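You operate a simulated robot arm through the tools that you are given. There is no shell and no other tool. Be economical: measure what you need, move in short steps, check, and stop when the job is done.

You are at the controls of a simulated robot arm. One attempt, no reset.

TASK
Fetch the orange bowl from the upper shelf of the wide steel table and set it on the top of the wide steel table. Then fetch the round cover from the top of the wide steel table and set it on the lower shelf of the tea table. Then put two of the jars from the top of the wide steel table on the upper shelf of the wide steel table. Then fetch the upturned purple bowl and set it on the middle shelf under the oven. Then put two of the tarts from the top of the long table on the middle shelf of the left display table. Then fetch the layer cake from the top of the long table and set it on the white plate there. Then fetch the cupcake plate from the top of the wide steel table and set it on the top of the trolley. Then open the chiller drawer, take the small purple tub from the inside of the chiller drawer and put it in the large orange bowl and shut the drawer again. Then lift the grey bin lid open. The order counts. Set down upright: jar, small purple tub.
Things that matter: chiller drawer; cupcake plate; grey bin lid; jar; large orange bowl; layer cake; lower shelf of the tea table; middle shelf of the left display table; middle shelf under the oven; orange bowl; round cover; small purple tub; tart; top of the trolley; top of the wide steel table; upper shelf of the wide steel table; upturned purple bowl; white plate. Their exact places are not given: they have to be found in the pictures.

It is judged by the outcome, as a careful person would: the job done as asked, and still so three seconds after it is handed in. It fails if anything else is knocked over, pushed out of place, dropped, spilled or broken. Lids that push on must go on centred and level and be pressed home; caps that screw on are set level and turned clockwise until they are tight.

THE ROBOT
A 7-joint arm with a two-finger parallel gripper on a trunk, on a base that drives. Base frame: it is fixed to the floor where the robot stands at the start and does not move with it; the origin is under the middle of the robot, x ahead of it, y to its left, z up; the surface under the hand at the start is at about z = 80. Readings come in cm, rad, newtons and seconds.
With the tool pointing down near the work surface it reaches from about 10 to 54 cm from the robot's upright axis, wherever it stands. Its first joint turns from -2.897 to 2.897 rad. Places, roughly: chiller drawer [-50, -220, 30]; cupcake plate (12x12x9 cm) [100, 20, 80]; grey bin lid [380, 30, 60]; jar (8x8x12 cm) [20, 10, 90]; large orange bowl (16x15x7 cm) [280, 10, 80]; layer cake (6x3x3 cm) [240, -190, 80]; lower shelf of the tea table [380, -170, 30]; middle shelf of the left display table [120, -290, 50]; middle shelf under the oven [380, -290, 50]; orange bowl (14x14x7 cm) [50, 0, 50]; round cover (20x19x12 cm) [30, 0, 90]; small purple tub (7x7x8 cm) [-50, -240, 20]; tart (7x7x2 cm) [240, -200, 80]; top of the trolley [370, -60, 90]; top of the wide steel table [80, 10, 80]; upper shelf of the wide steel table [80, 10, 50]; upturned purple bowl (8x8x5 cm) [370, -260, 90]; white plate (13x12x3 cm) [230, -230, 80]. Payload 1.57 kg.
The tool frame sits at the grasp point between the pads (the TCP): z along the fingers, y along the line on which they close. The tips reach 3 cm beyond it. Largest opening 8 cm; finger width 1.7, thickness 1.2; the body of the gripper, 4 by 8.2 cm, starts 8 cm behind the TCP.
Orientation is that of the tool frame in the base frame, as a unit quaternion [w, x, y, z]. With the fingers straight down and closing along the base's y, the tool's x points along the base's -x, its y along +y and its z along -z.

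THE INTERFACE
- The arm moves only by the tool servo_tool. Its argument "targets" is a list that holds one entry, the list of rows, each a list of 7 numbers: the shift along the tool's x, y, z in cm, then the turn, a rotation vector about the tool's x, y, z in rad, then the closure, from 0 (fully open) to 1 (shut). In form: [[[dx, dy, dz, ax, ay, az, grip], ...]]. A call has 1 to 10 rows; each row shifts and turns the commanded pose from where the row before left it, along the tool's axes as they then stand. Each row takes 0.2 s and may step no farther than 5 cm and 0.15 rad from the row before; otherwise, or with a gripper value out of range, the whole call is refused. Where a pose cannot be reached the arm comes as near as it can. A force on the tool above 40 N (or 10 N above the force at the start of the call, whichever is more), or a blocked arm, ends the call early, and 0.2 s more pass. Each finger travels about 7.2 cm/s and halts on what it meets, pressing with about 25 N; the grip force reading is that of the motor and also rises with nothing between the fingers. The clock runs only during rows and for 0.2 s after the last one: add rows that do not move to give the fingers time. It gives the time, the measured TCP pose, the force on the tool (base axes), the opening and the grip force at its end, in the units of the frame above (readings bear some noise), with the torque about the TCP (base axes, N m) and any sound that the robot's microphone picked up, and new pictures: "pictures" is both (left out), scene, wrist or none.
- Cameras (640 x 400 px; columns grow to the right, rows downward): "scene" is now at [21.78, 1.32, 154.87]; the picture's right is [0.33, -0.94, 0.00], its down [-0.88, -0.30, -0.36] and it looks along [0.34, 0.12, -0.93] (base axes); focal length 246 px, centre (320, 200). "wrist" rides on the gripper at [7.2, -0.7, -12.2] in the tool frame; the picture's right is [0.09, 1.00, 0.00], its down [-0.84, 0.08, -0.54] and it looks along [-0.54, 0.05, 0.84] (tool axes); focal length 238 px, centre (320, 200).
- lift_body(by): slides the trunk up (or, below 0, down) by that many cm; the arm and the scene camera ride with it, the base frame stays. It gives what a move gives, with no picture.
- steer(legs): drives the robot by 1 to 6 legs, each [ahead, left, turn to the left] in cm, cm and rad, along the robot's own axes; the way and the turn of a leg run together, so that a leg with both is an arc; at most 150 cm and 3.142 rad a leg. The arm and the cameras ride along, it lands a little off, and it stops where it bumps. It gives what a move gives, and a new picture of the scene camera.
- turn_head(pan, tilt): turns the head with the scene camera to pan (to the left, within 1.501 rad either way) and tilt (down, from -0.506 to 1.204), counted from straight ahead of the robot. It gives what a move gives, and a new picture of the scene camera.
- locate(camera, pixels): for up to 12 pixels [column, row] of the newest picture of that camera ("zoom" is the newest enlarged one), the place [x, y, z] in the base frame of the surface seen there, good to about 0.2 cm, but the place of the scene camera against the robot may be out by one fixed shift of up to 1.2 cm in any direction. No time passes.
- zoom(camera, box): a new picture of the part [left, top, right, bottom] of that camera's present view, enlarged. No time passes.
- job_done(): hands the job in; it is judged then, once.

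Go step by step. Measure first, check grasps and placings, and put right what went wrong. The budget is 371 turns and 360 pictures, counting those below and the enlarged ones. Unless the task says otherwise, let go and move clear before handing in, and close with one line.

The tools are called after ">>>" as name(argument=value, ...) on one line, values as JSON. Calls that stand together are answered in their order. servo_tool: Moves the arm, as the interface text tells. Its arguments: {"type":"object","properties":{"targets":{"type":"array","items":{"type":"array","items":{"type":"array","items":{"type":"number"}}}},"pictures":{"type":"string","enum":["both","scene","wrist","none"]}},"required":["targets"]} The other tools are called the same way: lift_body (by) slides the trunk up or down; steer (legs) drives the base; turn_head (pan, tilt) turns the head that bears the scene camera; locate (camera, pixels) gives the place of the surface under pixels of a picture; zoom (camera, box) takes an enlarged picture of a part of a camera's view; job_done () hands the job in.

At the start:

```text
clock: 0.0
ee_pos: [46.23, 10.17, 103.28]
tool_rot: [0.0, 0.001, 1.0, 0.0]
ft_force: [-0.4, -0.4, 0.3]
torque: [-0.03, -0.01, 0.01]
finger_gap: 8.01
grip_force: 0.1
trunk travel left (down, up): [-80.7, 18.3]
robot x, y, heading: [-0.13, -0.1, -0.001]
head pan, tilt: [0.333, 1.201]
```

scene: 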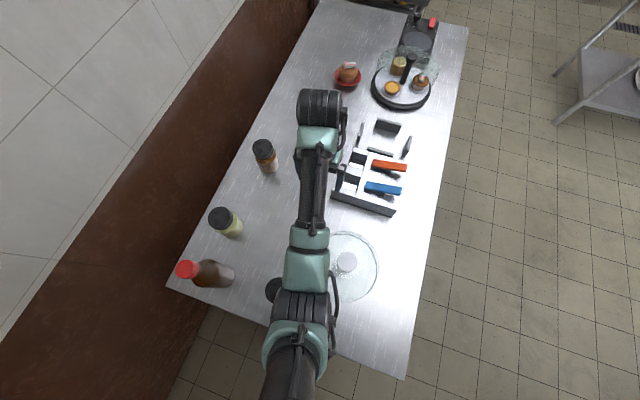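
wrist: 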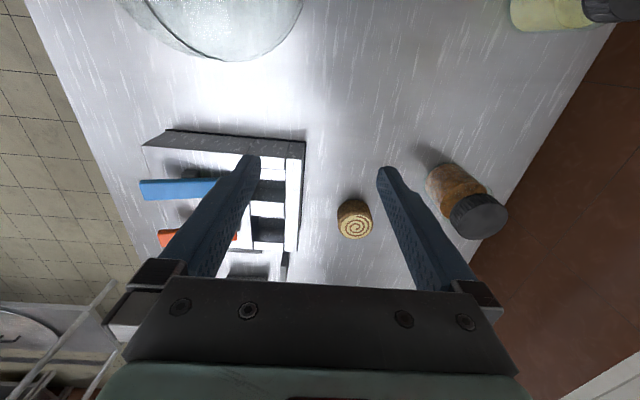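

The scene picture shows the wide steel table with jars at (265,155), (225,222), (205,272), the round glass cover around (347,262), and the cupcake plate around (402,85). I'll measure these first.

>>> locate(camera="scene", pixels=[[265, 155], [220, 215], [187, 270], [347, 262], [335, 285], [349, 70], [402, 95], [167, 287], [404, 378], [468, 27], [320, 2], [380, 160]])

>>> turn_head(pan=0, tilt=0.6)

```text
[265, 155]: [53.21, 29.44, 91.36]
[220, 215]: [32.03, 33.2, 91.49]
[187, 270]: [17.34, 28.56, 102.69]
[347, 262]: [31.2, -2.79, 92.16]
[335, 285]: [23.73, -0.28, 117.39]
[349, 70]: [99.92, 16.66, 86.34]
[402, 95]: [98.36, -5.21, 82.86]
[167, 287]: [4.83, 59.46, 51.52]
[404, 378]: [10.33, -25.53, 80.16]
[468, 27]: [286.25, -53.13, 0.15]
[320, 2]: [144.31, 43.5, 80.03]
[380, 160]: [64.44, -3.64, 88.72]
```

```text
clock: 1.0
ee_pos: [46.19, 10.24, 103.32]
tool_rot: [0.0, 0.0, 1.0, 0.001]
ft_force: [0.0, 0.8, 0.0]
torque: [0.02, 0.01, 0.0]
finger_gap: 7.97
grip_force: 0.0
trunk travel left (down, up): [-80.7, 18.3]
robot x, y, heading: [-0.11, -0.39, -0.002]
head pan, tilt: [0.0, 0.6]
```

scene: 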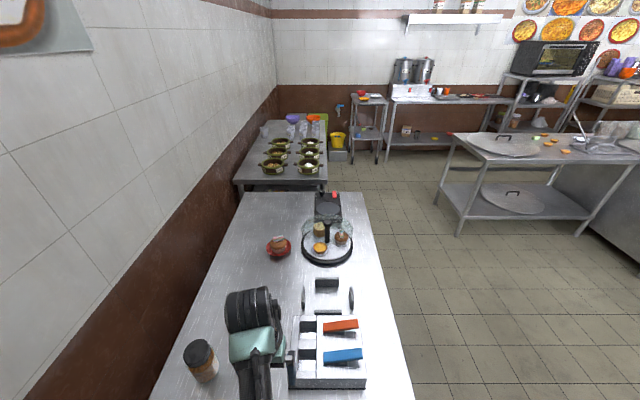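

The table runs ahead along x, with an aisle on its right (-y). I'll look around to map the rest of the room.

>>> turn_head(pan=-0.8, tilt=0.4)

>>> turn_head(pan=-1.5, tilt=0.5)

```text
clock: 2.1
ee_pos: [46.25, 10.22, 103.18]
tool_rot: [0.0, 0.0, 1.0, 0.0]
ft_force: [-0.1, 0.2, 0.0]
torque: [-0.04, -0.02, 0.05]
finger_gap: 8.0
grip_force: 0.0
trunk travel left (down, up): [-80.7, 18.3]
robot x, y, heading: [0.13, -0.15, 0.001]
head pan, tilt: [-0.799, 0.4]
```

scene: 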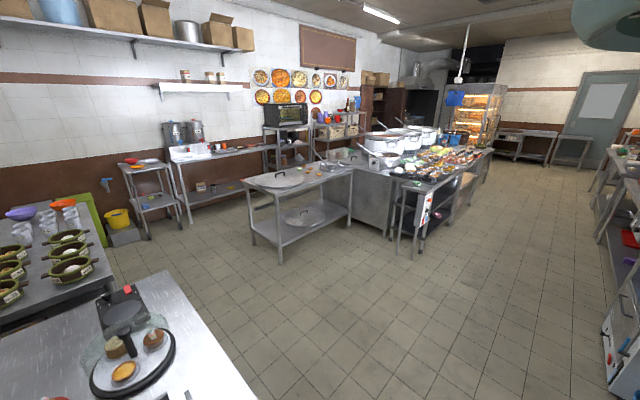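

```text
clock: 3.2
ee_pos: [46.4, 10.18, 103.3]
tool_rot: [0.0, 0.0, 1.0, 0.0]
ft_force: [-0.2, -0.8, -0.5]
torque: [-0.02, -0.03, 0.01]
finger_gap: 7.99
grip_force: 0.0
trunk travel left (down, up): [-80.7, 18.3]
robot x, y, heading: [-0.08, -0.04, 0.001]
head pan, tilt: [-1.499, 0.499]
```

scene: 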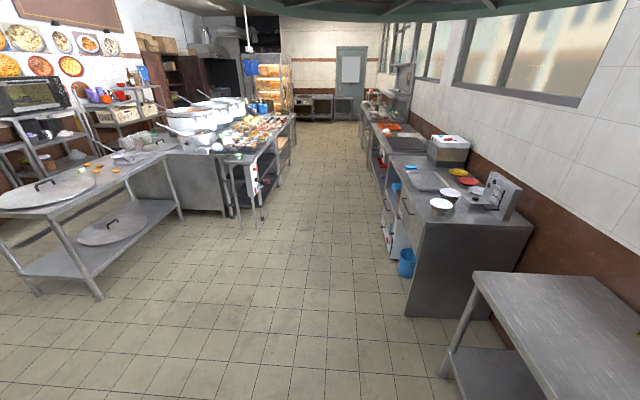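

Good overview. I'll locate furniture landmarks in this view.

>>> locate(camera="scene", pixels=[[100, 297], [182, 218], [50, 185], [155, 150], [230, 225], [280, 120], [408, 315], [395, 200], [445, 400], [260, 170], [410, 270], [30, 70]])

>>> zoom(camera="scene", box=[0, 60, 320, 260])

>>> zoom(camera="scene", box=[340, 80, 560, 320])

```text
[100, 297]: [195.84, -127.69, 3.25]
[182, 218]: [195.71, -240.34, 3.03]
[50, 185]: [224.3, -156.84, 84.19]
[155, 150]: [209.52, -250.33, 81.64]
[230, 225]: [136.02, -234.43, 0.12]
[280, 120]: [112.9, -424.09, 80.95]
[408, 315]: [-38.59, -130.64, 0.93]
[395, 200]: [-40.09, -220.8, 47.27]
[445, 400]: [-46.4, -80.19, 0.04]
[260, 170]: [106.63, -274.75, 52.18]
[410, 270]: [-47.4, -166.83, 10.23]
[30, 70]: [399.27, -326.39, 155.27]
```

```text
2.00 times, centred on (160, 160) of scene
```

zoom: 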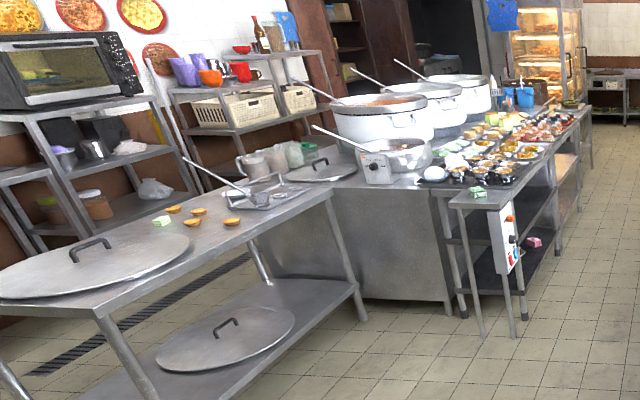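

```text
1.67 times, centred on (450, 200) of scene
```

zoom: 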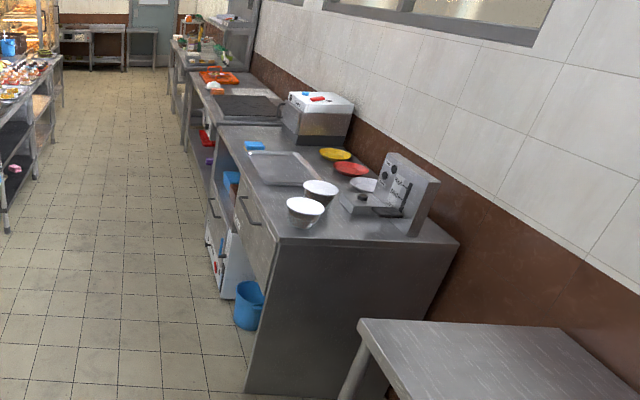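

I'll go to the right-hand side of the steel table, facing it (+y), to reach the orange bowl on the upper shelf.

>>> steer(legs=[[0, -78, 0], [0, 0, 1.571], [0, -50, 0]])

>>> turn_head(pan=0, tilt=0.9)

```text
clock: 4.9
ee_pos: [42.37, -1.93, 103.27]
tool_rot: [0.0, -0.003, 1.0, 0.0]
ft_force: [0.2, -0.2, -0.1]
torque: [0.0, -0.01, -0.01]
finger_gap: 8.0
grip_force: 0.1
trunk travel left (down, up): [-80.7, 18.3]
robot x, y, heading: [-3.54, -12.39, 0.005]
head pan, tilt: [-1.499, 0.499]
stopped in leg 1: the robot was blocked; the commanded pose is now the measured one
```

scene: 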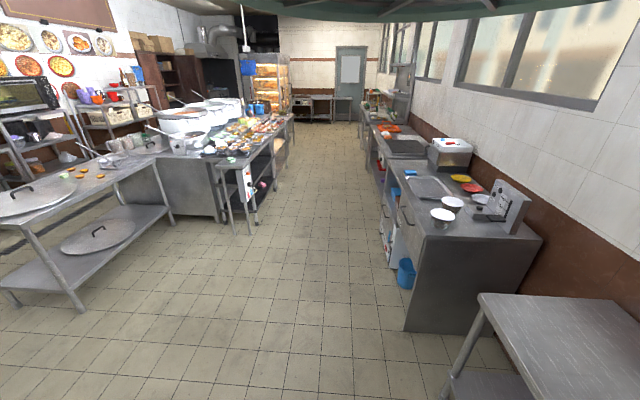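

```text
clock: 6.5
ee_pos: [42.42, -1.85, 103.43]
tool_rot: [0.0, -0.002, 1.0, 0.001]
ft_force: [0.3, 0.5, 0.4]
torque: [0.01, -0.05, -0.03]
finger_gap: 8.01
grip_force: 0.0
trunk travel left (down, up): [-80.7, 18.3]
robot x, y, heading: [-3.69, -11.92, 0.007]
head pan, tilt: [0.0, 0.901]
```

scene: 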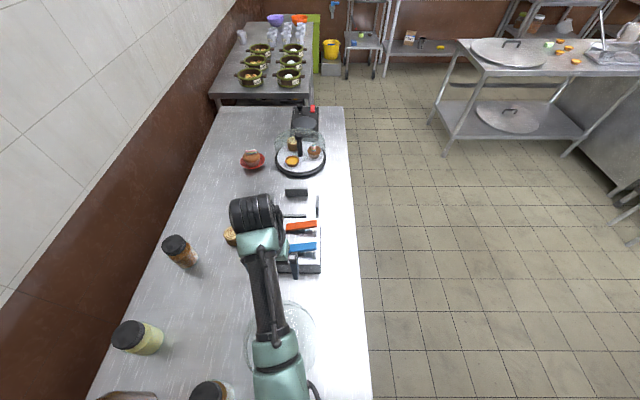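

The base bumped the table leg. I'll back away before going sideways.

>>> steer(legs=[[-35, 0, 0], [0, -66, 0]])

```text
clock: 8.8
ee_pos: [7.74, -1.94, 103.31]
tool_rot: [0.002, 0.002, 1.0, 0.0]
ft_force: [-0.5, -0.2, 0.3]
torque: [-0.02, 0.02, -0.03]
finger_gap: 8.01
grip_force: 0.1
trunk travel left (down, up): [-80.7, 18.3]
robot x, y, heading: [-38.16, -12.11, -0.003]
head pan, tilt: [0.0, 0.901]
stopped in leg 1: the robot was blocked; the commanded pose is now the measured one
```

scene: 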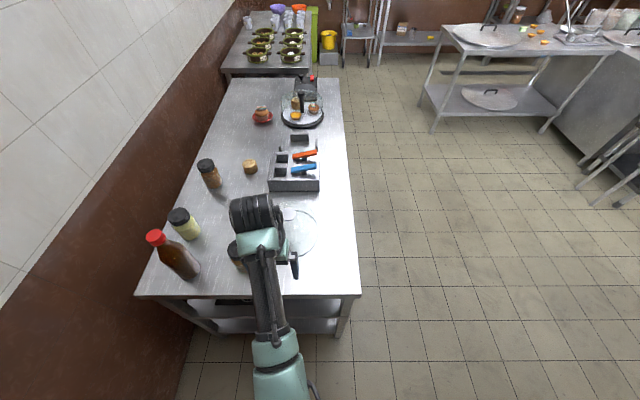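

>>> steer(legs=[[14, 0, 0], [0, -68, 0]])

```text
clock: 13.4
ee_pos: [22.18, -67.85, 103.37]
tool_rot: [0.0, -0.006, 1.0, 0.0]
ft_force: [0.0, -0.1, -0.3]
torque: [0.01, 0.01, -0.01]
finger_gap: 8.0
grip_force: 0.0
trunk travel left (down, up): [-80.7, 18.3]
robot x, y, heading: [-24.14, -78.71, 0.009]
head pan, tilt: [0.0, 0.901]
```

scene: 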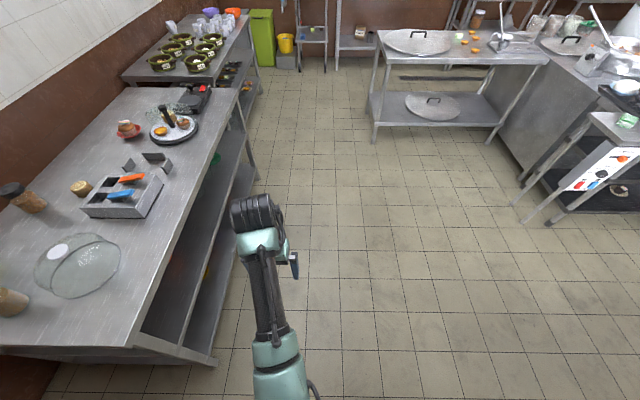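

Clear now. I drive forward and turn to face the table.

>>> steer(legs=[[74, 0, 0], [0, 0, 1.56]])

>>> lift_body(by=-30)

>>> turn_head(pan=0, tilt=0.7)

```text
clock: 21.1
ee_pos: [39.45, -31.62, 103.36]
tool_rot: [0.0, -0.693, 0.721, 0.0]
ft_force: [0.3, 0.1, 0.7]
torque: [-0.02, 0.02, 0.0]
finger_gap: 8.0
grip_force: 0.0
trunk travel left (down, up): [-80.7, 18.3]
robot x, y, heading: [47.66, -78.29, 1.532]
head pan, tilt: [0.0, 0.901]
```

scene: 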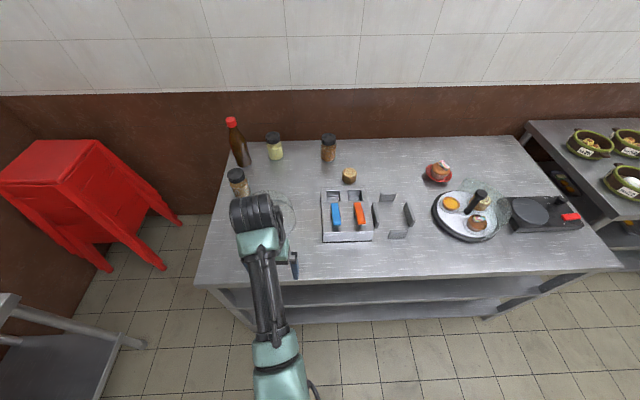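

```text
clock: 24.1
ee_pos: [39.33, -31.67, 73.27]
tool_rot: [0.0, -0.693, 0.721, 0.0]
ft_force: [0.9, 0.2, 0.0]
torque: [0.01, 0.0, 0.01]
finger_gap: 8.02
grip_force: 0.0
trunk travel left (down, up): [-50.7, 48.3]
robot x, y, heading: [47.98, -77.93, 1.528]
head pan, tilt: [0.0, 0.901]
```

```text
clock: 24.8
ee_pos: [39.42, -31.66, 73.35]
tool_rot: [0.0, -0.693, 0.721, 0.0]
ft_force: [-0.2, 0.4, 0.2]
torque: [-0.02, 0.01, -0.03]
finger_gap: 7.97
grip_force: 0.1
trunk travel left (down, up): [-50.7, 48.3]
robot x, y, heading: [47.9, -78.32, 1.529]
head pan, tilt: [0.0, 0.7]
```

scene: 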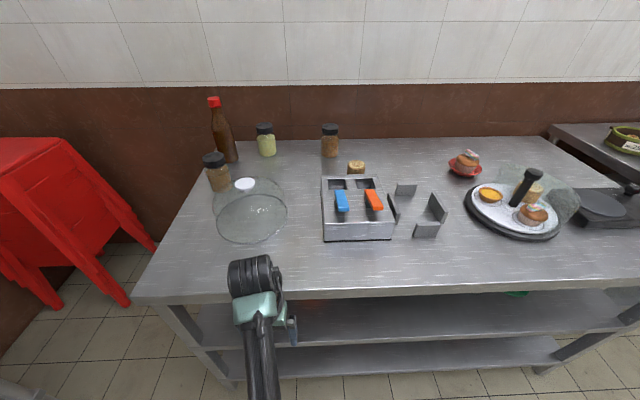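

I need to look under the table top; I'll back off a little and lower the trunk.

>>> steer(legs=[[-12, 0, 0.04]])

>>> lift_body(by=-38)

>>> turn_head(pan=0, tilt=0.45)

```text
clock: 26.1
ee_pos: [37.23, -43.9, 73.34]
tool_rot: [0.001, -0.707, 0.707, 0.001]
ft_force: [0.6, -0.3, -0.5]
torque: [-0.02, -0.05, -0.01]
finger_gap: 8.0
grip_force: 0.0
trunk travel left (down, up): [-50.7, 48.3]
robot x, y, heading: [47.59, -90.01, 1.57]
head pan, tilt: [0.0, 0.7]
```

scene: 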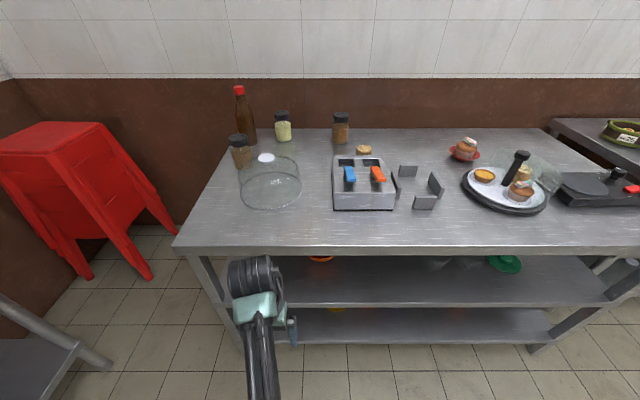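

```text
clock: 29.7
ee_pos: [37.33, -43.81, 35.38]
tool_rot: [-0.001, 0.708, -0.707, 0.0]
ft_force: [0.6, -0.2, 0.1]
torque: [-0.03, -0.01, -0.04]
finger_gap: 8.01
grip_force: 0.0
trunk travel left (down, up): [-12.7, 86.3]
robot x, y, heading: [47.52, -90.07, 1.569]
head pan, tilt: [0.0, 0.7]
```

```text
clock: 30.5
ee_pos: [37.25, -43.69, 35.26]
tool_rot: [0.0, -0.707, 0.707, 0.0]
ft_force: [0.3, 0.0, -0.6]
torque: [-0.02, 0.01, -0.03]
finger_gap: 8.01
grip_force: 0.0
trunk travel left (down, up): [-12.7, 86.3]
robot x, y, heading: [47.49, -89.91, 1.576]
head pan, tilt: [0.0, 0.45]
```

scene: 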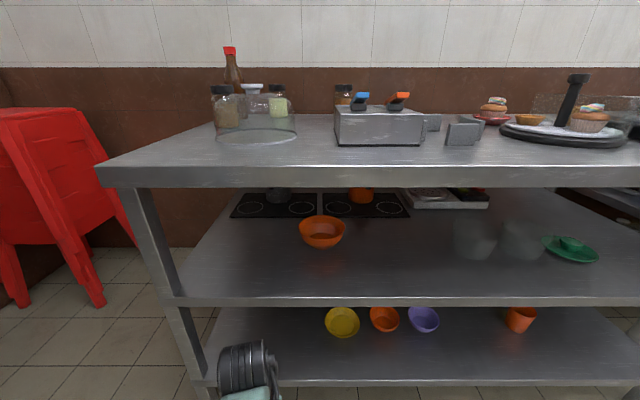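

The orange bowl sits at (322,230) on the upper shelf. I'll measure it, the shelf and the table top edge.

>>> zoom(camera="scene", box=[220, 160, 420, 285])

>>> locate(camera="scene", pixels=[[322, 247], [300, 226], [345, 226], [322, 216], [322, 240], [322, 300], [322, 177], [322, 168], [360, 195], [430, 200], [470, 240], [570, 250]])

```text
3.20 times, centred on (320, 222) of scene
```

zoom: 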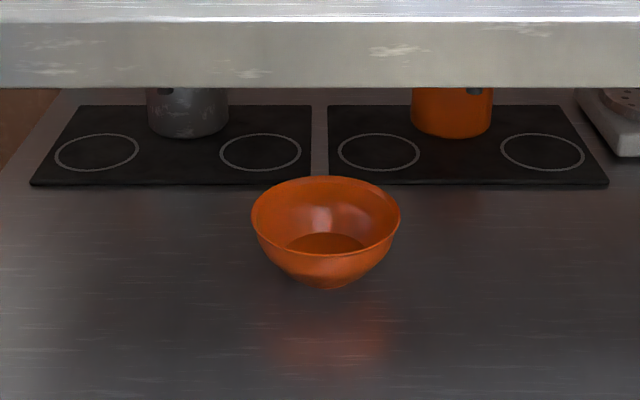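

```text
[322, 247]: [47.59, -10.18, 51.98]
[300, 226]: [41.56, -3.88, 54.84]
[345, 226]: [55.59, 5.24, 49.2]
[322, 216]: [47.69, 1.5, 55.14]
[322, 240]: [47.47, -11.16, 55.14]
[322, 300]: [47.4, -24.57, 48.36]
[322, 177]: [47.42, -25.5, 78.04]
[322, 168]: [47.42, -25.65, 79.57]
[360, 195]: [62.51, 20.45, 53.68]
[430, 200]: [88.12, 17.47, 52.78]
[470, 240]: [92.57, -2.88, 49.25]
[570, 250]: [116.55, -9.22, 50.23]
```

Bowl centre ≈(47.5,-4.8), rim z≈55.2, shelf z≈49. I'll tilt the tool ~50° forward and roll 90° to pinch its near rim.

>>> servo_tool(targets=[[[0, -1.7, 0, 0, -0.145, 0, 0.3], [0, -1.7, 0, 0, -0.145, 0, 0.5], [0, -1.7, 0, 0, -0.145, 0, 0.5], [0, -1.7, 0, 0, -0.145, 0, 0.5], [0, -1.7, 0, 0, -0.145, 0, 0.5], [0, -1.7, 0, 0, -0.145, 0, 0.5]]], pictures="none")

>>> lift_body(by=14)

>>> servo_tool(targets=[[[0, 0, 0, 0, 0, 0.15, 0.5], [0, 0, 0, 0, 0, 0.15, 0.5], [0, 0, 0, 0, 0, 0.15, 0.5], [0, 0, 0, 0, 0, 0.15, 0.5], [0, 0, 0, 0, 0, 0.15, 0.5], [0, 0, 0, 0, 0, 0.15, 0.5], [0, 0, 0, 0, 0, 0.15, 0.5], [0, 0, 0, 0, 0, 0.15, 0.5], [0, 0, 0, 0, 0, 0.15, 0.5], [0, 0, 0, 0, 0, 0.15, 0.5]]])

```text
clock: 31.9
ee_pos: [47.65, -43.89, 35.48]
tool_rot: [-0.3, 0.641, -0.64, -0.299]
ft_force: [0.3, 0.3, 0.5]
torque: [0.02, 0.01, 0.01]
finger_gap: 4.01
grip_force: 0.2
trunk travel left (down, up): [-12.7, 86.3]
robot x, y, heading: [47.34, -89.9, 1.569]
head pan, tilt: [0.0, 0.45]
```

```text
clock: 33.6
ee_pos: [47.58, -43.85, 49.47]
tool_rot: [0.298, -0.641, 0.642, 0.298]
ft_force: [-0.3, -0.4, 0.8]
torque: [0.02, -0.02, 0.0]
finger_gap: 3.99
grip_force: 0.1
trunk travel left (down, up): [-26.7, 72.3]
robot x, y, heading: [47.7, -89.88, 1.57]
head pan, tilt: [0.0, 0.45]
```

```text
clock: 35.8
ee_pos: [47.58, -43.87, 49.28]
tool_rot: [0.015, -0.031, 0.906, 0.422]
ft_force: [-0.3, -0.3, 0.0]
torque: [0.0, 0.01, 0.0]
finger_gap: 3.97
grip_force: 0.0
trunk travel left (down, up): [-26.7, 72.3]
robot x, y, heading: [47.37, -90.22, 1.568]
head pan, tilt: [0.0, 0.45]
```

scene: 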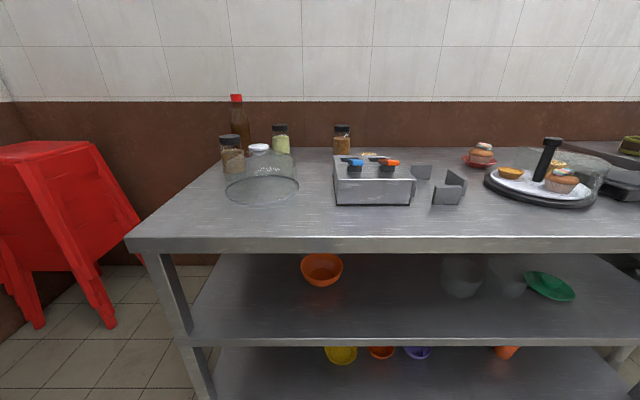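
wrist: 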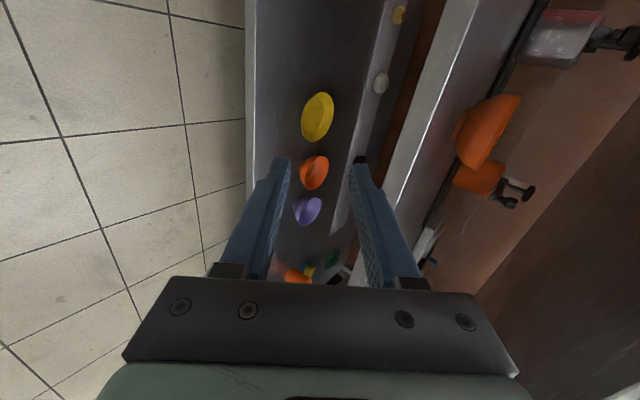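

>>> servo_tool(targets=[[[0, 0, 0, 0, 0, 0.07, 0.5]]], pictures="none")

>>> lift_body(by=12)

>>> steer(legs=[[20, 0, 0]])

>>> servo_tool(targets=[[[0, 0, 0, 0, 0, 0, 0.5]]], pictures="wrist")

```text
clock: 36.2
ee_pos: [47.46, -43.73, 49.36]
tool_rot: [0.0, -0.001, 0.907, 0.421]
ft_force: [-0.3, -0.6, -0.5]
torque: [0.01, 0.03, 0.01]
finger_gap: 4.0
grip_force: 0.0
trunk travel left (down, up): [-26.7, 72.3]
robot x, y, heading: [47.28, -90.29, 1.57]
head pan, tilt: [0.0, 0.45]
```

```text
clock: 37.7
ee_pos: [47.54, -43.84, 61.39]
tool_rot: [0.001, 0.0, 0.907, 0.421]
ft_force: [-0.6, -0.6, 0.2]
torque: [-0.01, 0.02, 0.02]
finger_gap: 4.01
grip_force: 0.1
trunk travel left (down, up): [-38.7, 60.3]
robot x, y, heading: [47.52, -89.88, 1.566]
head pan, tilt: [0.0, 0.45]
```

```text
clock: 39.3
ee_pos: [47.82, -23.74, 61.31]
tool_rot: [0.002, 0.001, 0.907, 0.421]
ft_force: [0.5, -0.3, 0.6]
torque: [0.03, 0.01, 0.0]
finger_gap: 4.01
grip_force: 0.1
trunk travel left (down, up): [-38.7, 60.3]
robot x, y, heading: [47.48, -70.11, 1.563]
head pan, tilt: [0.0, 0.45]
```

scene: 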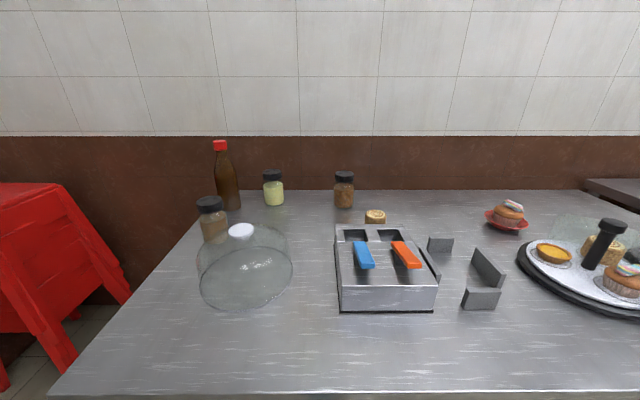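

```text
clock: 39.7
ee_pos: [47.77, -23.67, 61.38]
tool_rot: [0.001, 0.001, 0.907, 0.422]
ft_force: [-1.1, -0.8, -0.6]
torque: [0.0, -0.01, 0.0]
finger_gap: 4.01
grip_force: 0.0
trunk travel left (down, up): [-38.7, 60.3]
robot x, y, heading: [47.46, -70.41, 1.564]
head pan, tilt: [0.0, 0.45]
```

wrist: 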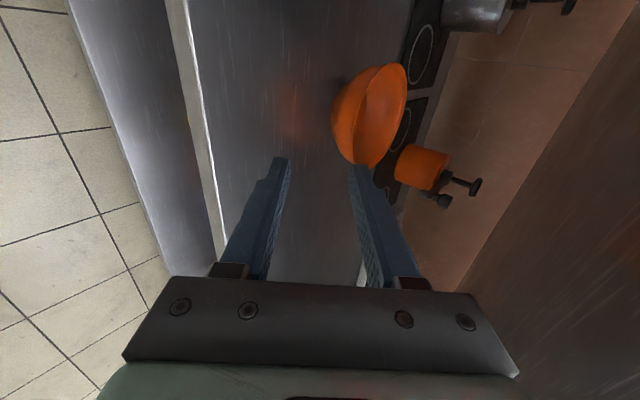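

>>> locate(camera="wrist", pixels=[[345, 120], [335, 125], [355, 95], [370, 166], [390, 66], [403, 90], [380, 120], [300, 130], [206, 130]])

>>> zoom(camera="wrist", box=[280, 40, 480, 200])

```text
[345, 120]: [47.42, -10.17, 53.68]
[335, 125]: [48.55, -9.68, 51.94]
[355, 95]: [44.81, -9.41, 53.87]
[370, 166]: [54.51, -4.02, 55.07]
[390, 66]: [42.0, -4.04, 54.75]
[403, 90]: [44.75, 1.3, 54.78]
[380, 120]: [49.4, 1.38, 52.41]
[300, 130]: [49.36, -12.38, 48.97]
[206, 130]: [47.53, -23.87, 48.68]
```

```text
2.50 times, centred on (380, 120) of wrist
```

zoom: 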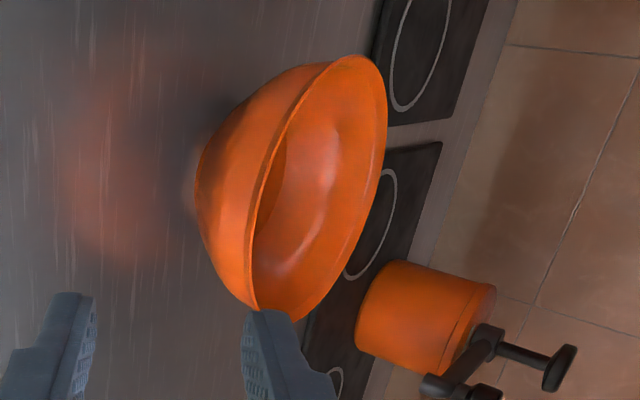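

Wrist view gives bowl centre ≈(48.3,-4.3), near rim at y≈-10.8, z≈55. I narrow the fingers and advance along the tool axis to pinch it.

>>> servo_tool(targets=[[[-0.5, 2.7, 0, 0, 0, 0, 0.67], [0, 0, 4, 0, 0, 0, 0.67], [0, 0, 4, 0, 0, 0, 0.67], [0, 0, 3, 0, 0, 0, 0.67], [0, 0, 0, 0, 0, 0, 0.67]]], pictures="wrist")

```text
clock: 40.9
ee_pos: [48.47, -13.2, 56.25]
tool_rot: [0.002, 0.0, 0.907, 0.422]
ft_force: [0.7, 0.0, 0.0]
torque: [0.04, 0.03, 0.02]
finger_gap: 2.63
grip_force: 0.1
trunk travel left (down, up): [-38.7, 60.3]
robot x, y, heading: [47.37, -69.99, 1.569]
head pan, tilt: [0.0, 0.45]
```

wrist: 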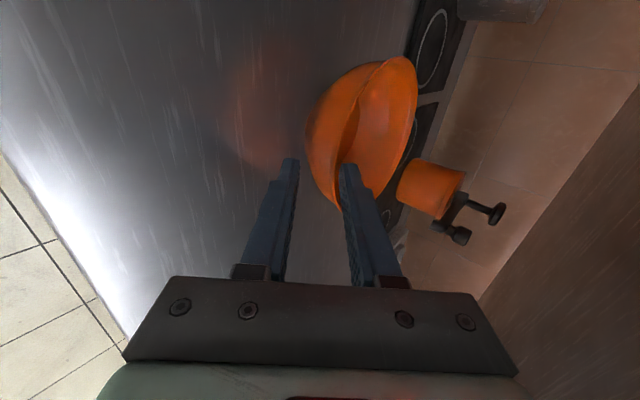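

Fingers straddle the rim: one inside, one outside. Advance the remaining 3.5 cm and close.

>>> servo_tool(targets=[[[0, 0, 2, 0, 0, 0, 0.67], [0, 0, 1.5, 0, 0, 0, 0.67], [0, 0, 0, 0, 0, 0, 0.67], [0, 0, 0, 0, 0, 0, 1], [0, 0, 0, 0, 0, 0, 1], [0, 0, 0, 0, 0, 0, 1]]], pictures="wrist")

```text
clock: 42.3
ee_pos: [48.47, -10.89, 53.99]
tool_rot: [0.001, 0.002, 0.907, 0.421]
ft_force: [0.0, -0.7, -1.1]
torque: [-0.04, 0.0, -0.02]
finger_gap: 0.21
grip_force: 23.8
trunk travel left (down, up): [-38.7, 60.3]
robot x, y, heading: [47.34, -69.64, 1.567]
head pan, tilt: [0.0, 0.45]
```

wrist: 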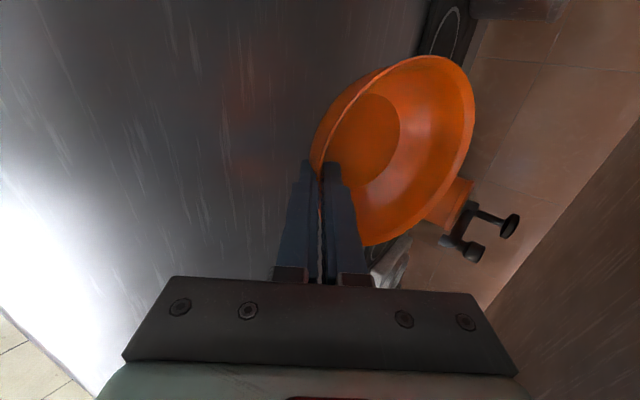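

Gripped (gap 0.2). I lift 2 cm and check.

>>> servo_tool(targets=[[[0, 0.77, -0.64, 0, 0, 0, 1], [0, 0.77, -0.64, 0, 0, 0, 1], [0, 0, 0, 0, 0, 0, 1]]], pictures="wrist")

```text
clock: 43.1
ee_pos: [48.37, -11.08, 56.13]
tool_rot: [0.001, 0.0, 0.907, 0.422]
ft_force: [0.2, -0.1, -0.7]
torque: [-0.08, -0.03, 0.0]
finger_gap: 0.22
grip_force: 24.2
trunk travel left (down, up): [-38.7, 60.3]
robot x, y, heading: [47.74, -69.98, 1.57]
head pan, tilt: [0.0, 0.45]
```

wrist: 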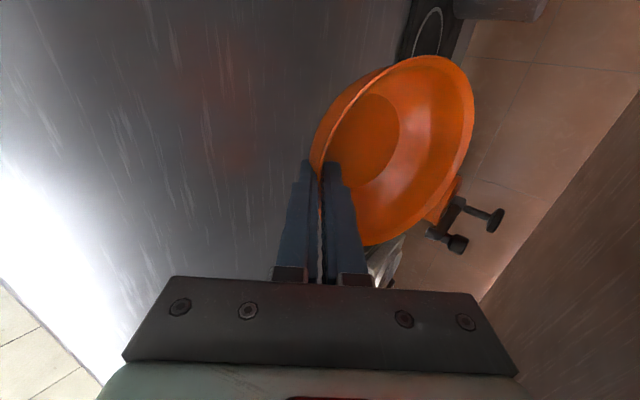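

Held. Withdraw by driving back, then raise the trunk above the table top.

>>> steer(legs=[[-36, 0, 0]])

>>> lift_body(by=40)

>>> turn_head(pan=0, tilt=0.8)

```text
clock: 45.4
ee_pos: [48.12, -46.47, 56.17]
tool_rot: [0.002, 0.0, 0.906, 0.422]
ft_force: [0.1, 0.5, -1.1]
torque: [-0.06, -0.03, 0.0]
finger_gap: 0.22
grip_force: 23.9
trunk travel left (down, up): [-38.7, 60.3]
robot x, y, heading: [47.36, -105.45, 1.565]
head pan, tilt: [0.0, 0.45]
```

scene: 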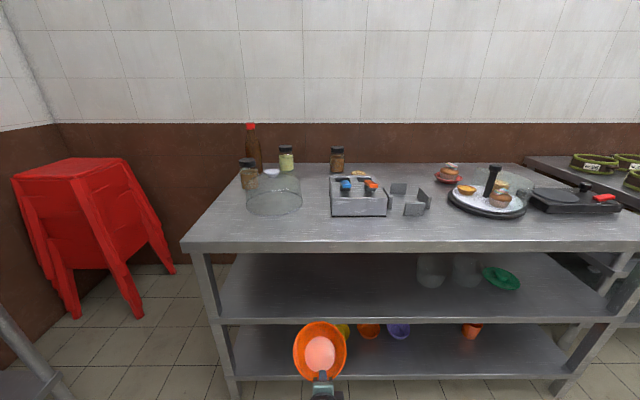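

```text
clock: 49.2
ee_pos: [48.29, -46.58, 96.18]
tool_rot: [0.002, 0.001, 0.907, 0.421]
ft_force: [-0.6, -0.4, -1.3]
torque: [-0.05, 0.0, -0.02]
finger_gap: 0.24
grip_force: 23.3
trunk travel left (down, up): [-78.7, 20.3]
robot x, y, heading: [47.43, -105.86, 1.566]
head pan, tilt: [0.0, 0.45]
```

```text
clock: 50.0
ee_pos: [48.18, -46.55, 96.02]
tool_rot: [0.002, 0.001, 0.906, 0.422]
ft_force: [1.0, -0.3, -1.8]
torque: [-0.08, -0.02, 0.01]
finger_gap: 0.24
grip_force: 23.8
trunk travel left (down, up): [-78.7, 20.3]
robot x, y, heading: [47.19, -105.83, 1.567]
head pan, tilt: [0.0, 0.799]
```

scene: 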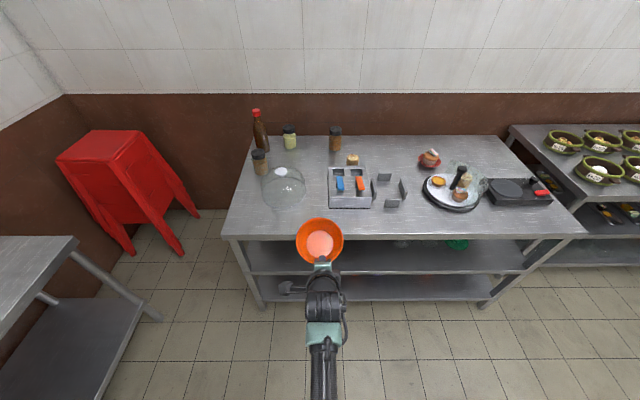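

Now find a free spot on the top: measure neighbours around the candidate areas.

>>> locate(camera="scene", pixels=[[329, 208], [371, 208], [385, 207], [405, 195], [420, 200], [306, 195], [353, 160], [420, 155], [451, 211], [390, 160], [240, 238], [560, 230]])

>>> zoom(camera="scene", box=[230, 100, 560, 260])

```text
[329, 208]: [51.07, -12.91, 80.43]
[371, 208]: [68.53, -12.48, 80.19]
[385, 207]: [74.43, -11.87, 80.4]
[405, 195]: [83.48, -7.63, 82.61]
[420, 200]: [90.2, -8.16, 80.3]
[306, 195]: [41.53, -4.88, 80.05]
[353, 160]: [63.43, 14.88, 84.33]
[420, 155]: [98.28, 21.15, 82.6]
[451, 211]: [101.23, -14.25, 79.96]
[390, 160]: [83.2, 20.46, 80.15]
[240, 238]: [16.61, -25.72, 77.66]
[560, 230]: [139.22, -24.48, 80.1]
```

```text
1.94 times, centred on (395, 180) of scene
```

zoom: 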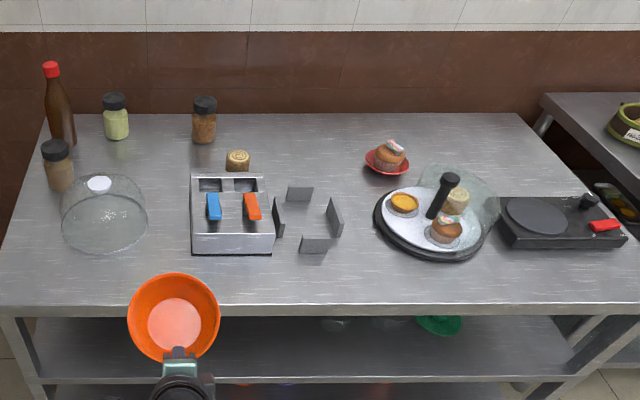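

I'll set it at about (82,18), a free patch. First measure the bowl's tilt in the grip.

>>> locate(camera="scene", pixels=[[320, 219], [298, 240], [343, 240], [320, 240], [303, 256], [338, 256]])

>>> servo_tool(targets=[[[0, 0, 0, 0, 0, 0, 1]]], pictures="wrist")

>>> locate(camera="wrist", pixels=[[378, 67], [430, 58], [469, 100], [450, 170], [370, 243], [330, 100], [345, 200]])

```text
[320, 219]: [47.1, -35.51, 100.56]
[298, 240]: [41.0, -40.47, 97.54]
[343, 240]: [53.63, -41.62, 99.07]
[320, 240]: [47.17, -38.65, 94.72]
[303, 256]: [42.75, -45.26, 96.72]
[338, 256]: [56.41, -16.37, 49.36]
```

```text
clock: 50.4
ee_pos: [48.18, -46.57, 96.06]
tool_rot: [0.001, 0.002, 0.907, 0.422]
ft_force: [0.6, -0.2, -1.2]
torque: [-0.03, -0.01, 0.02]
finger_gap: 0.22
grip_force: 23.4
trunk travel left (down, up): [-78.7, 20.3]
robot x, y, heading: [47.32, -105.86, 1.564]
head pan, tilt: [0.0, 0.799]
```

wrist: 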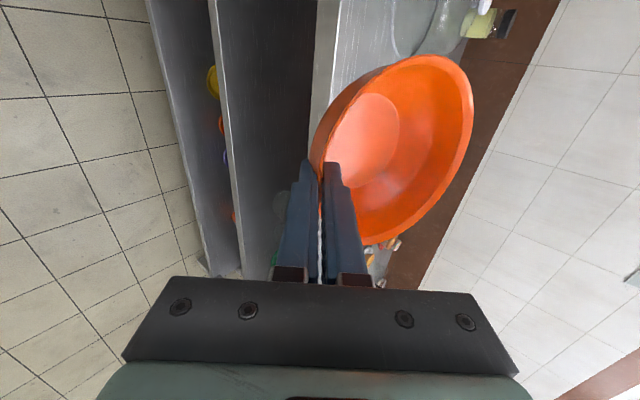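

```text
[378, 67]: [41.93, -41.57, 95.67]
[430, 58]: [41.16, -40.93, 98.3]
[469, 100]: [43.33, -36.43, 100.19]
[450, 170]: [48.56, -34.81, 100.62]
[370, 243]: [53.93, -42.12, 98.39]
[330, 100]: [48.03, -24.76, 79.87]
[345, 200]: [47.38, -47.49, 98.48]
```

Bowl is pitched ~0.33 rad (far side up) and level sideways. I level it, then drive right and in over the spot.

>>> servo_tool(targets=[[[0, 0, 0, 0.11, 0, 0, 1], [0, 0, 0, 0.11, 0, 0, 1], [0, 0, 0, 0.11, 0, 0, 1]]], pictures="none")

>>> lift_body(by=6)

>>> steer(legs=[[0, -34, 0], [45, 0, 0]])

```text
clock: 51.2
ee_pos: [48.19, -46.47, 95.92]
tool_rot: [0.0, 0.001, 0.964, 0.265]
ft_force: [-0.8, -0.5, -0.7]
torque: [-0.05, 0.01, -0.01]
finger_gap: 0.2
grip_force: 24.0
trunk travel left (down, up): [-78.7, 20.3]
robot x, y, heading: [47.52, -105.58, 1.56]
head pan, tilt: [0.0, 0.799]
```

```text
clock: 52.2
ee_pos: [48.22, -46.61, 102.06]
tool_rot: [0.001, 0.002, 0.964, 0.267]
ft_force: [-0.3, 0.0, -0.5]
torque: [-0.07, -0.01, 0.0]
finger_gap: 0.21
grip_force: 23.6
trunk travel left (down, up): [-84.7, 14.3]
robot x, y, heading: [47.1, -105.84, 1.563]
head pan, tilt: [0.0, 0.799]
```

```text
clock: 56.8
ee_pos: [82.48, -0.9, 102.11]
tool_rot: [0.003, 0.005, 0.964, 0.266]
ft_force: [-0.6, 0.5, -0.9]
torque: [-0.03, 0.02, 0.03]
finger_gap: 0.18
grip_force: 23.9
trunk travel left (down, up): [-84.7, 14.3]
robot x, y, heading: [81.31, -59.9, 1.559]
head pan, tilt: [0.0, 0.799]
```

scene: 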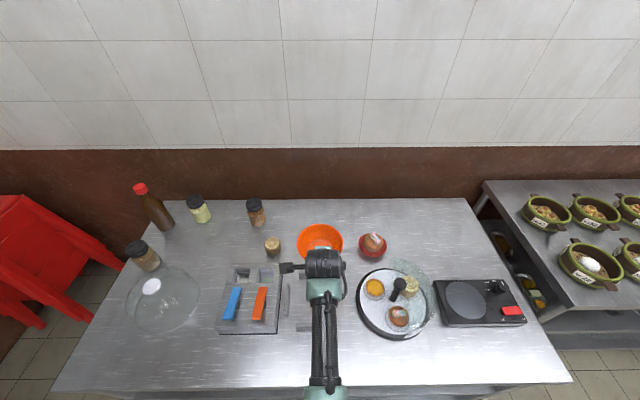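

>>> steer(legs=[[12, 0.5, 0.01]])

>>> locate(camera="scene", pixels=[[364, 243], [385, 246], [272, 245]])

>>> servo_tool(targets=[[[0, 0, 0, 0, 0, 0, 1]]], pictures="wrist")

```text
clock: 58.0
ee_pos: [81.26, 10.97, 102.05]
tool_rot: [0.001, 0.001, 0.964, 0.267]
ft_force: [-0.5, 0.2, -1.1]
torque: [-0.04, 0.02, 0.0]
finger_gap: 0.22
grip_force: 23.9
trunk travel left (down, up): [-84.7, 14.3]
robot x, y, heading: [80.73, -47.98, 1.565]
head pan, tilt: [0.0, 0.799]
```

scene: 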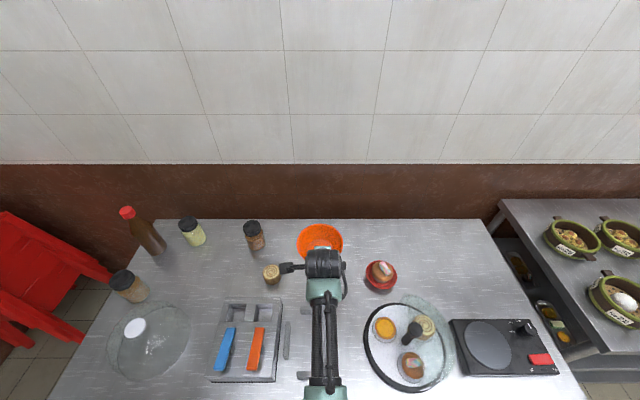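

```text
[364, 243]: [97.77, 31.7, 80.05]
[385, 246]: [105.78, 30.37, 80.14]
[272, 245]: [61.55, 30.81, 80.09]
```

```text
clock: 58.4
ee_pos: [81.23, 10.86, 101.97]
tool_rot: [0.0, -0.001, 0.964, 0.267]
ft_force: [0.6, 0.1, -0.5]
torque: [-0.03, -0.02, -0.02]
finger_gap: 0.22
grip_force: 24.4
trunk travel left (down, up): [-84.7, 14.3]
robot x, y, heading: [80.35, -48.21, 1.568]
head pan, tilt: [0.0, 0.799]
```

wrist: 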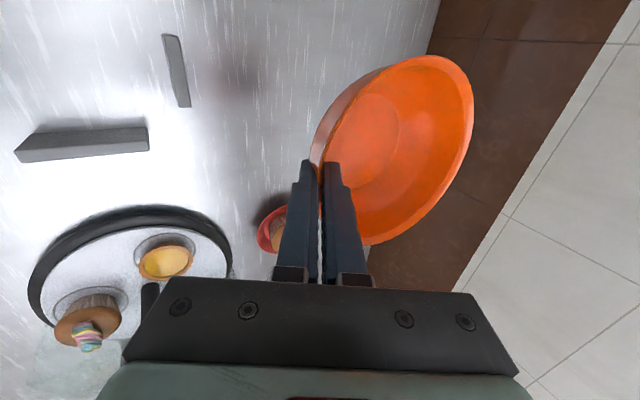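

>>> lift_body(by=-16)

>>> locate(camera="wrist", pixels=[[430, 58], [469, 100], [450, 170], [370, 243]])

>>> servo_tool(targets=[[[0, 0, 0, 0, 0, 0, 1]]])

```text
clock: 60.2
ee_pos: [81.28, 11.05, 86.06]
tool_rot: [0.002, 0.0, 0.964, 0.267]
ft_force: [-0.8, -0.6, -1.2]
torque: [-0.05, 0.01, -0.02]
finger_gap: 0.22
grip_force: 23.6
trunk travel left (down, up): [-68.7, 30.3]
robot x, y, heading: [80.56, -48.14, 1.572]
head pan, tilt: [0.0, 0.799]
```

```text
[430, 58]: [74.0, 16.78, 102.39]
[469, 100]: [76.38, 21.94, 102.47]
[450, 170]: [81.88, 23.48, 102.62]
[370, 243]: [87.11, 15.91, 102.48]
```

```text
clock: 60.6
ee_pos: [81.22, 10.99, 86.03]
tool_rot: [0.001, 0.0, 0.964, 0.266]
ft_force: [-0.4, 1.3, -0.9]
torque: [-0.03, -0.03, 0.04]
finger_gap: 0.21
grip_force: 23.5
trunk travel left (down, up): [-68.7, 30.3]
robot x, y, heading: [80.59, -48.15, 1.568]
head pan, tilt: [0.0, 0.799]
```

scene: 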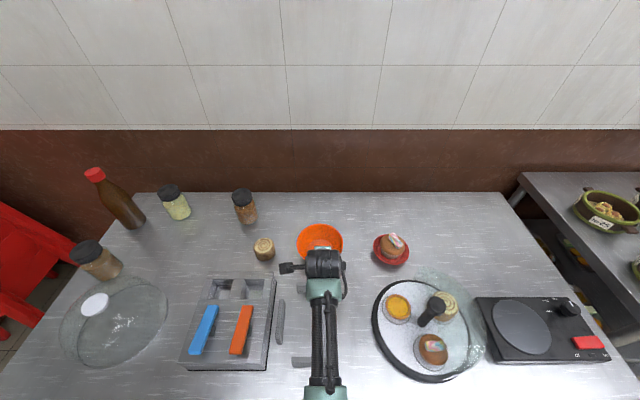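
wrist: 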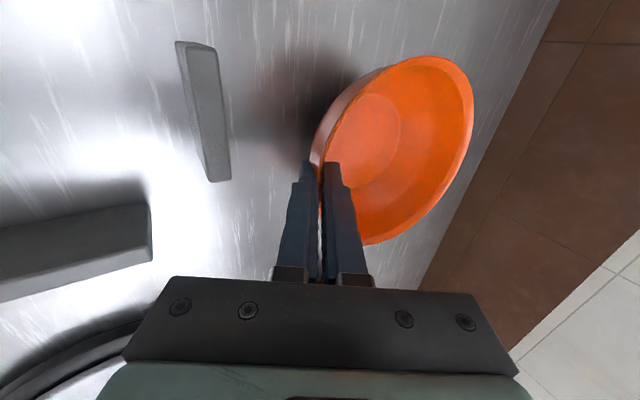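

Level, just above the surface. Lower gently and release.

>>> servo_tool(targets=[[[0, -0.1, 0.17, 0, 0, 0, 1], [0, -0.1, 0.17, 0, 0, 0, 1], [0, -0.1, 0.17, 0, 0, 0, 1], [0, 0, 0, 0, 0, 0, 1]]], pictures="none")

```text
clock: 61.6
ee_pos: [81.3, 11.15, 85.81]
tool_rot: [0.001, -0.001, 0.963, 0.27]
ft_force: [-2.7, -2.7, 11.6]
torque: [0.29, 0.34, 0.15]
finger_gap: 0.23
grip_force: 24.0
trunk travel left (down, up): [-68.7, 30.3]
robot x, y, heading: [80.41, -47.9, 1.572]
head pan, tilt: [0.0, 0.799]
```

>>> servo_tool(targets=[[[0, 0.05, -0.1, 0, 0, 0, 0.95], [0, 0, 0, 0, 0, 0, 0.85], [0, 0, 0, 0, 0, 0, 0.75], [0, 0, 0, 0, 0, 0, 0.7], [0, 0, -2, 0, 0, 0, 0.7], [0, 0, -4, 0, 0, 0, 0.7], [0, 0, -4, 0, 0, 0, 0.7]]])

```text
clock: 63.2
ee_pos: [81.41, 5.71, 93.89]
tool_rot: [0.001, -0.001, 0.964, 0.267]
ft_force: [0.1, -0.5, 0.6]
torque: [0.04, 0.01, 0.0]
finger_gap: 2.42
grip_force: 0.2
trunk travel left (down, up): [-68.7, 30.3]
robot x, y, heading: [80.34, -47.85, 1.564]
head pan, tilt: [0.0, 0.799]
```

scene: 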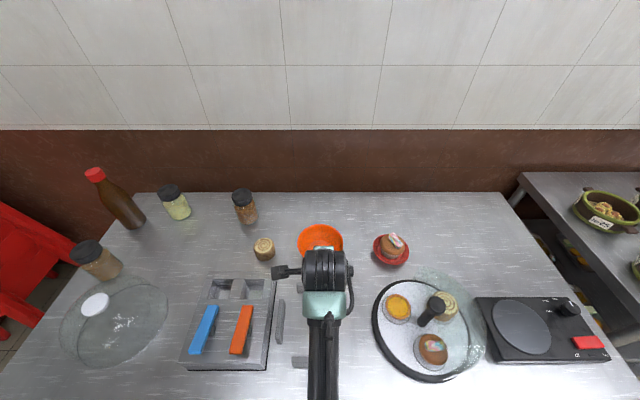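
wrist: 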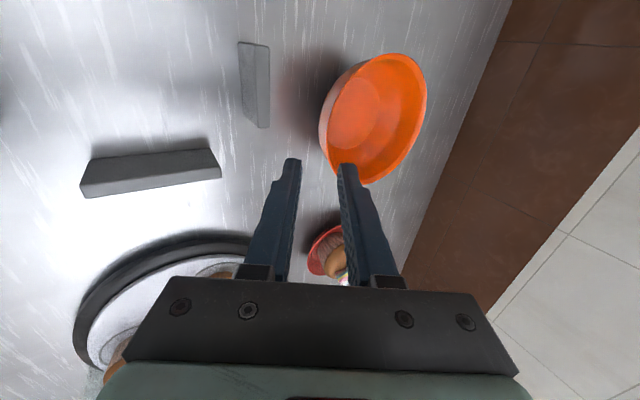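

Bowl is placed upright. Next the glass cover: back off, roll the gripper back, and move left in front of it.

>>> lift_body(by=10)

>>> servo_tool(targets=[[[0, 0, 0, 0, 0, -0.15, 0.5], [0, 0, 0, 0, 0, -0.15, 0], [0, 0, 0, 0, 0, -0.15, 0], [0, 0, 0, 0, 0, -0.15, 0], [0, 0, 0, 0, 0, -0.15, 0], [0, 0, 0, 0, 0, -0.15, 0], [0, 0, 0, 0, 0, -0.15, 0], [0, 0, 0, 0, 0, -0.15, 0], [0, 0, 0, 0, 0, -0.15, 0], [0, 0, 0, 0, 0, -0.15, 0]]], pictures="none")

>>> servo_tool(targets=[[[0, 0, 0, 0, 0, -0.07, 0], [0, 0, 0, 0, -0.15, 0, 0], [0, 0, 0, 0, -0.15, 0, 0], [0, 0, 0, 0, -0.15, 0, 0], [0, 0, 0, 0, -0.07, 0, 0]]], pictures="none")

>>> steer(legs=[[-32, 0, 0], [0, 49.5, 0]])

```text
clock: 64.6
ee_pos: [81.23, 5.82, 103.81]
tool_rot: [0.001, 0.0, 0.964, 0.267]
ft_force: [0.8, -0.5, -0.3]
torque: [-0.02, 0.02, -0.04]
finger_gap: 2.4
grip_force: 0.1
trunk travel left (down, up): [-78.7, 20.3]
robot x, y, heading: [80.52, -48.24, 1.567]
head pan, tilt: [0.0, 0.799]
```

```text
clock: 66.8
ee_pos: [81.35, 5.88, 103.95]
tool_rot: [0.182, -0.658, 0.704, 0.195]
ft_force: [0.4, -1.2, -0.6]
torque: [0.0, 0.01, -0.05]
finger_gap: 7.99
grip_force: 0.1
trunk travel left (down, up): [-78.7, 20.3]
robot x, y, heading: [80.39, -48.08, 1.57]
head pan, tilt: [0.0, 0.799]
```

```text
clock: 68.0
ee_pos: [81.47, 5.76, 103.81]
tool_rot: [-0.357, 0.611, -0.61, -0.357]
ft_force: [-0.4, -0.5, -0.2]
torque: [0.02, 0.04, -0.02]
finger_gap: 7.97
grip_force: 0.1
trunk travel left (down, up): [-78.7, 20.3]
robot x, y, heading: [80.44, -47.99, 1.57]
head pan, tilt: [0.0, 0.799]
```

```text
clock: 72.7
ee_pos: [30.05, -26.55, 103.67]
tool_rot: [-0.357, 0.611, -0.609, -0.358]
ft_force: [-0.4, -0.1, 0.4]
torque: [0.02, -0.04, -0.02]
finger_gap: 7.99
grip_force: 0.0
trunk travel left (down, up): [-78.7, 20.3]
robot x, y, heading: [29.34, -80.26, 1.572]
head pan, tilt: [0.0, 0.799]
```

scene: 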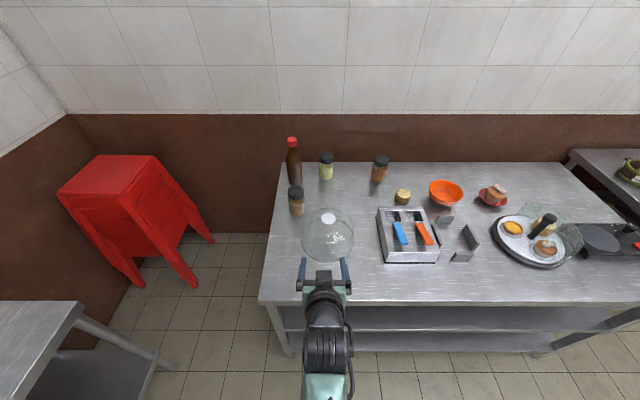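

>>> zoom(camera="scene", box=[265, 170, 395, 280])

>>> servo_tool(targets=[[[0, 0, 0, 0, 0, 0, 0]]], pictures="wrist")

>>> locate(camera="scene", pixels=[[328, 214], [328, 220], [322, 218], [335, 218], [303, 235], [354, 235], [328, 205]])

```text
3.64 times, centred on (330, 225) of scene
```

zoom: 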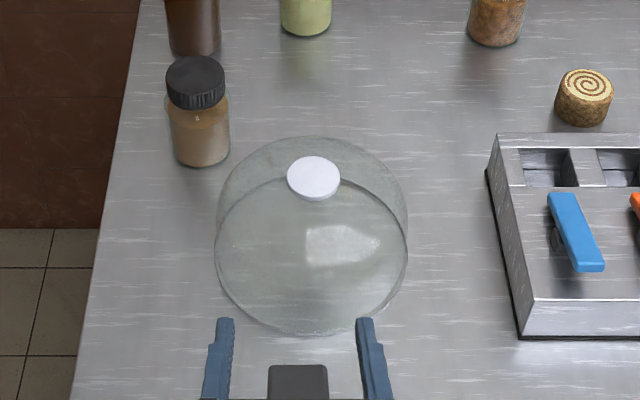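

```text
clock: 73.1
ee_pos: [30.08, -26.39, 103.72]
tool_rot: [-0.357, 0.611, -0.609, -0.357]
ft_force: [0.6, 0.4, -1.0]
torque: [0.02, -0.02, -0.03]
finger_gap: 8.0
grip_force: 0.2
trunk travel left (down, up): [-78.7, 20.3]
robot x, y, heading: [29.15, -80.56, 1.573]
head pan, tilt: [0.0, 0.799]
```

wrist: 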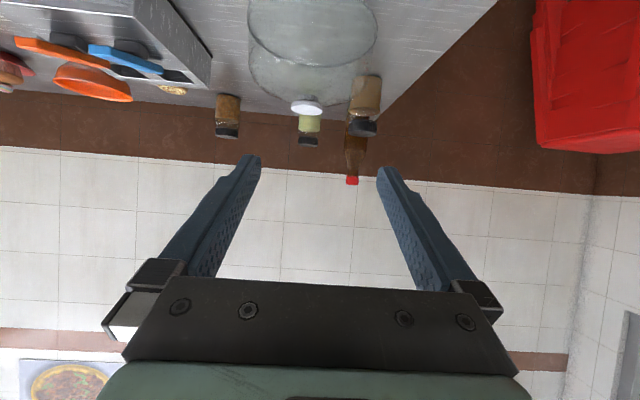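

```text
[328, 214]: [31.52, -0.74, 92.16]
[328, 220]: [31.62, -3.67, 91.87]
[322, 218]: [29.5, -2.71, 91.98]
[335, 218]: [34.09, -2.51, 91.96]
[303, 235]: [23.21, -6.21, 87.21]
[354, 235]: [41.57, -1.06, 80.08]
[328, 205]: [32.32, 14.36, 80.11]
```

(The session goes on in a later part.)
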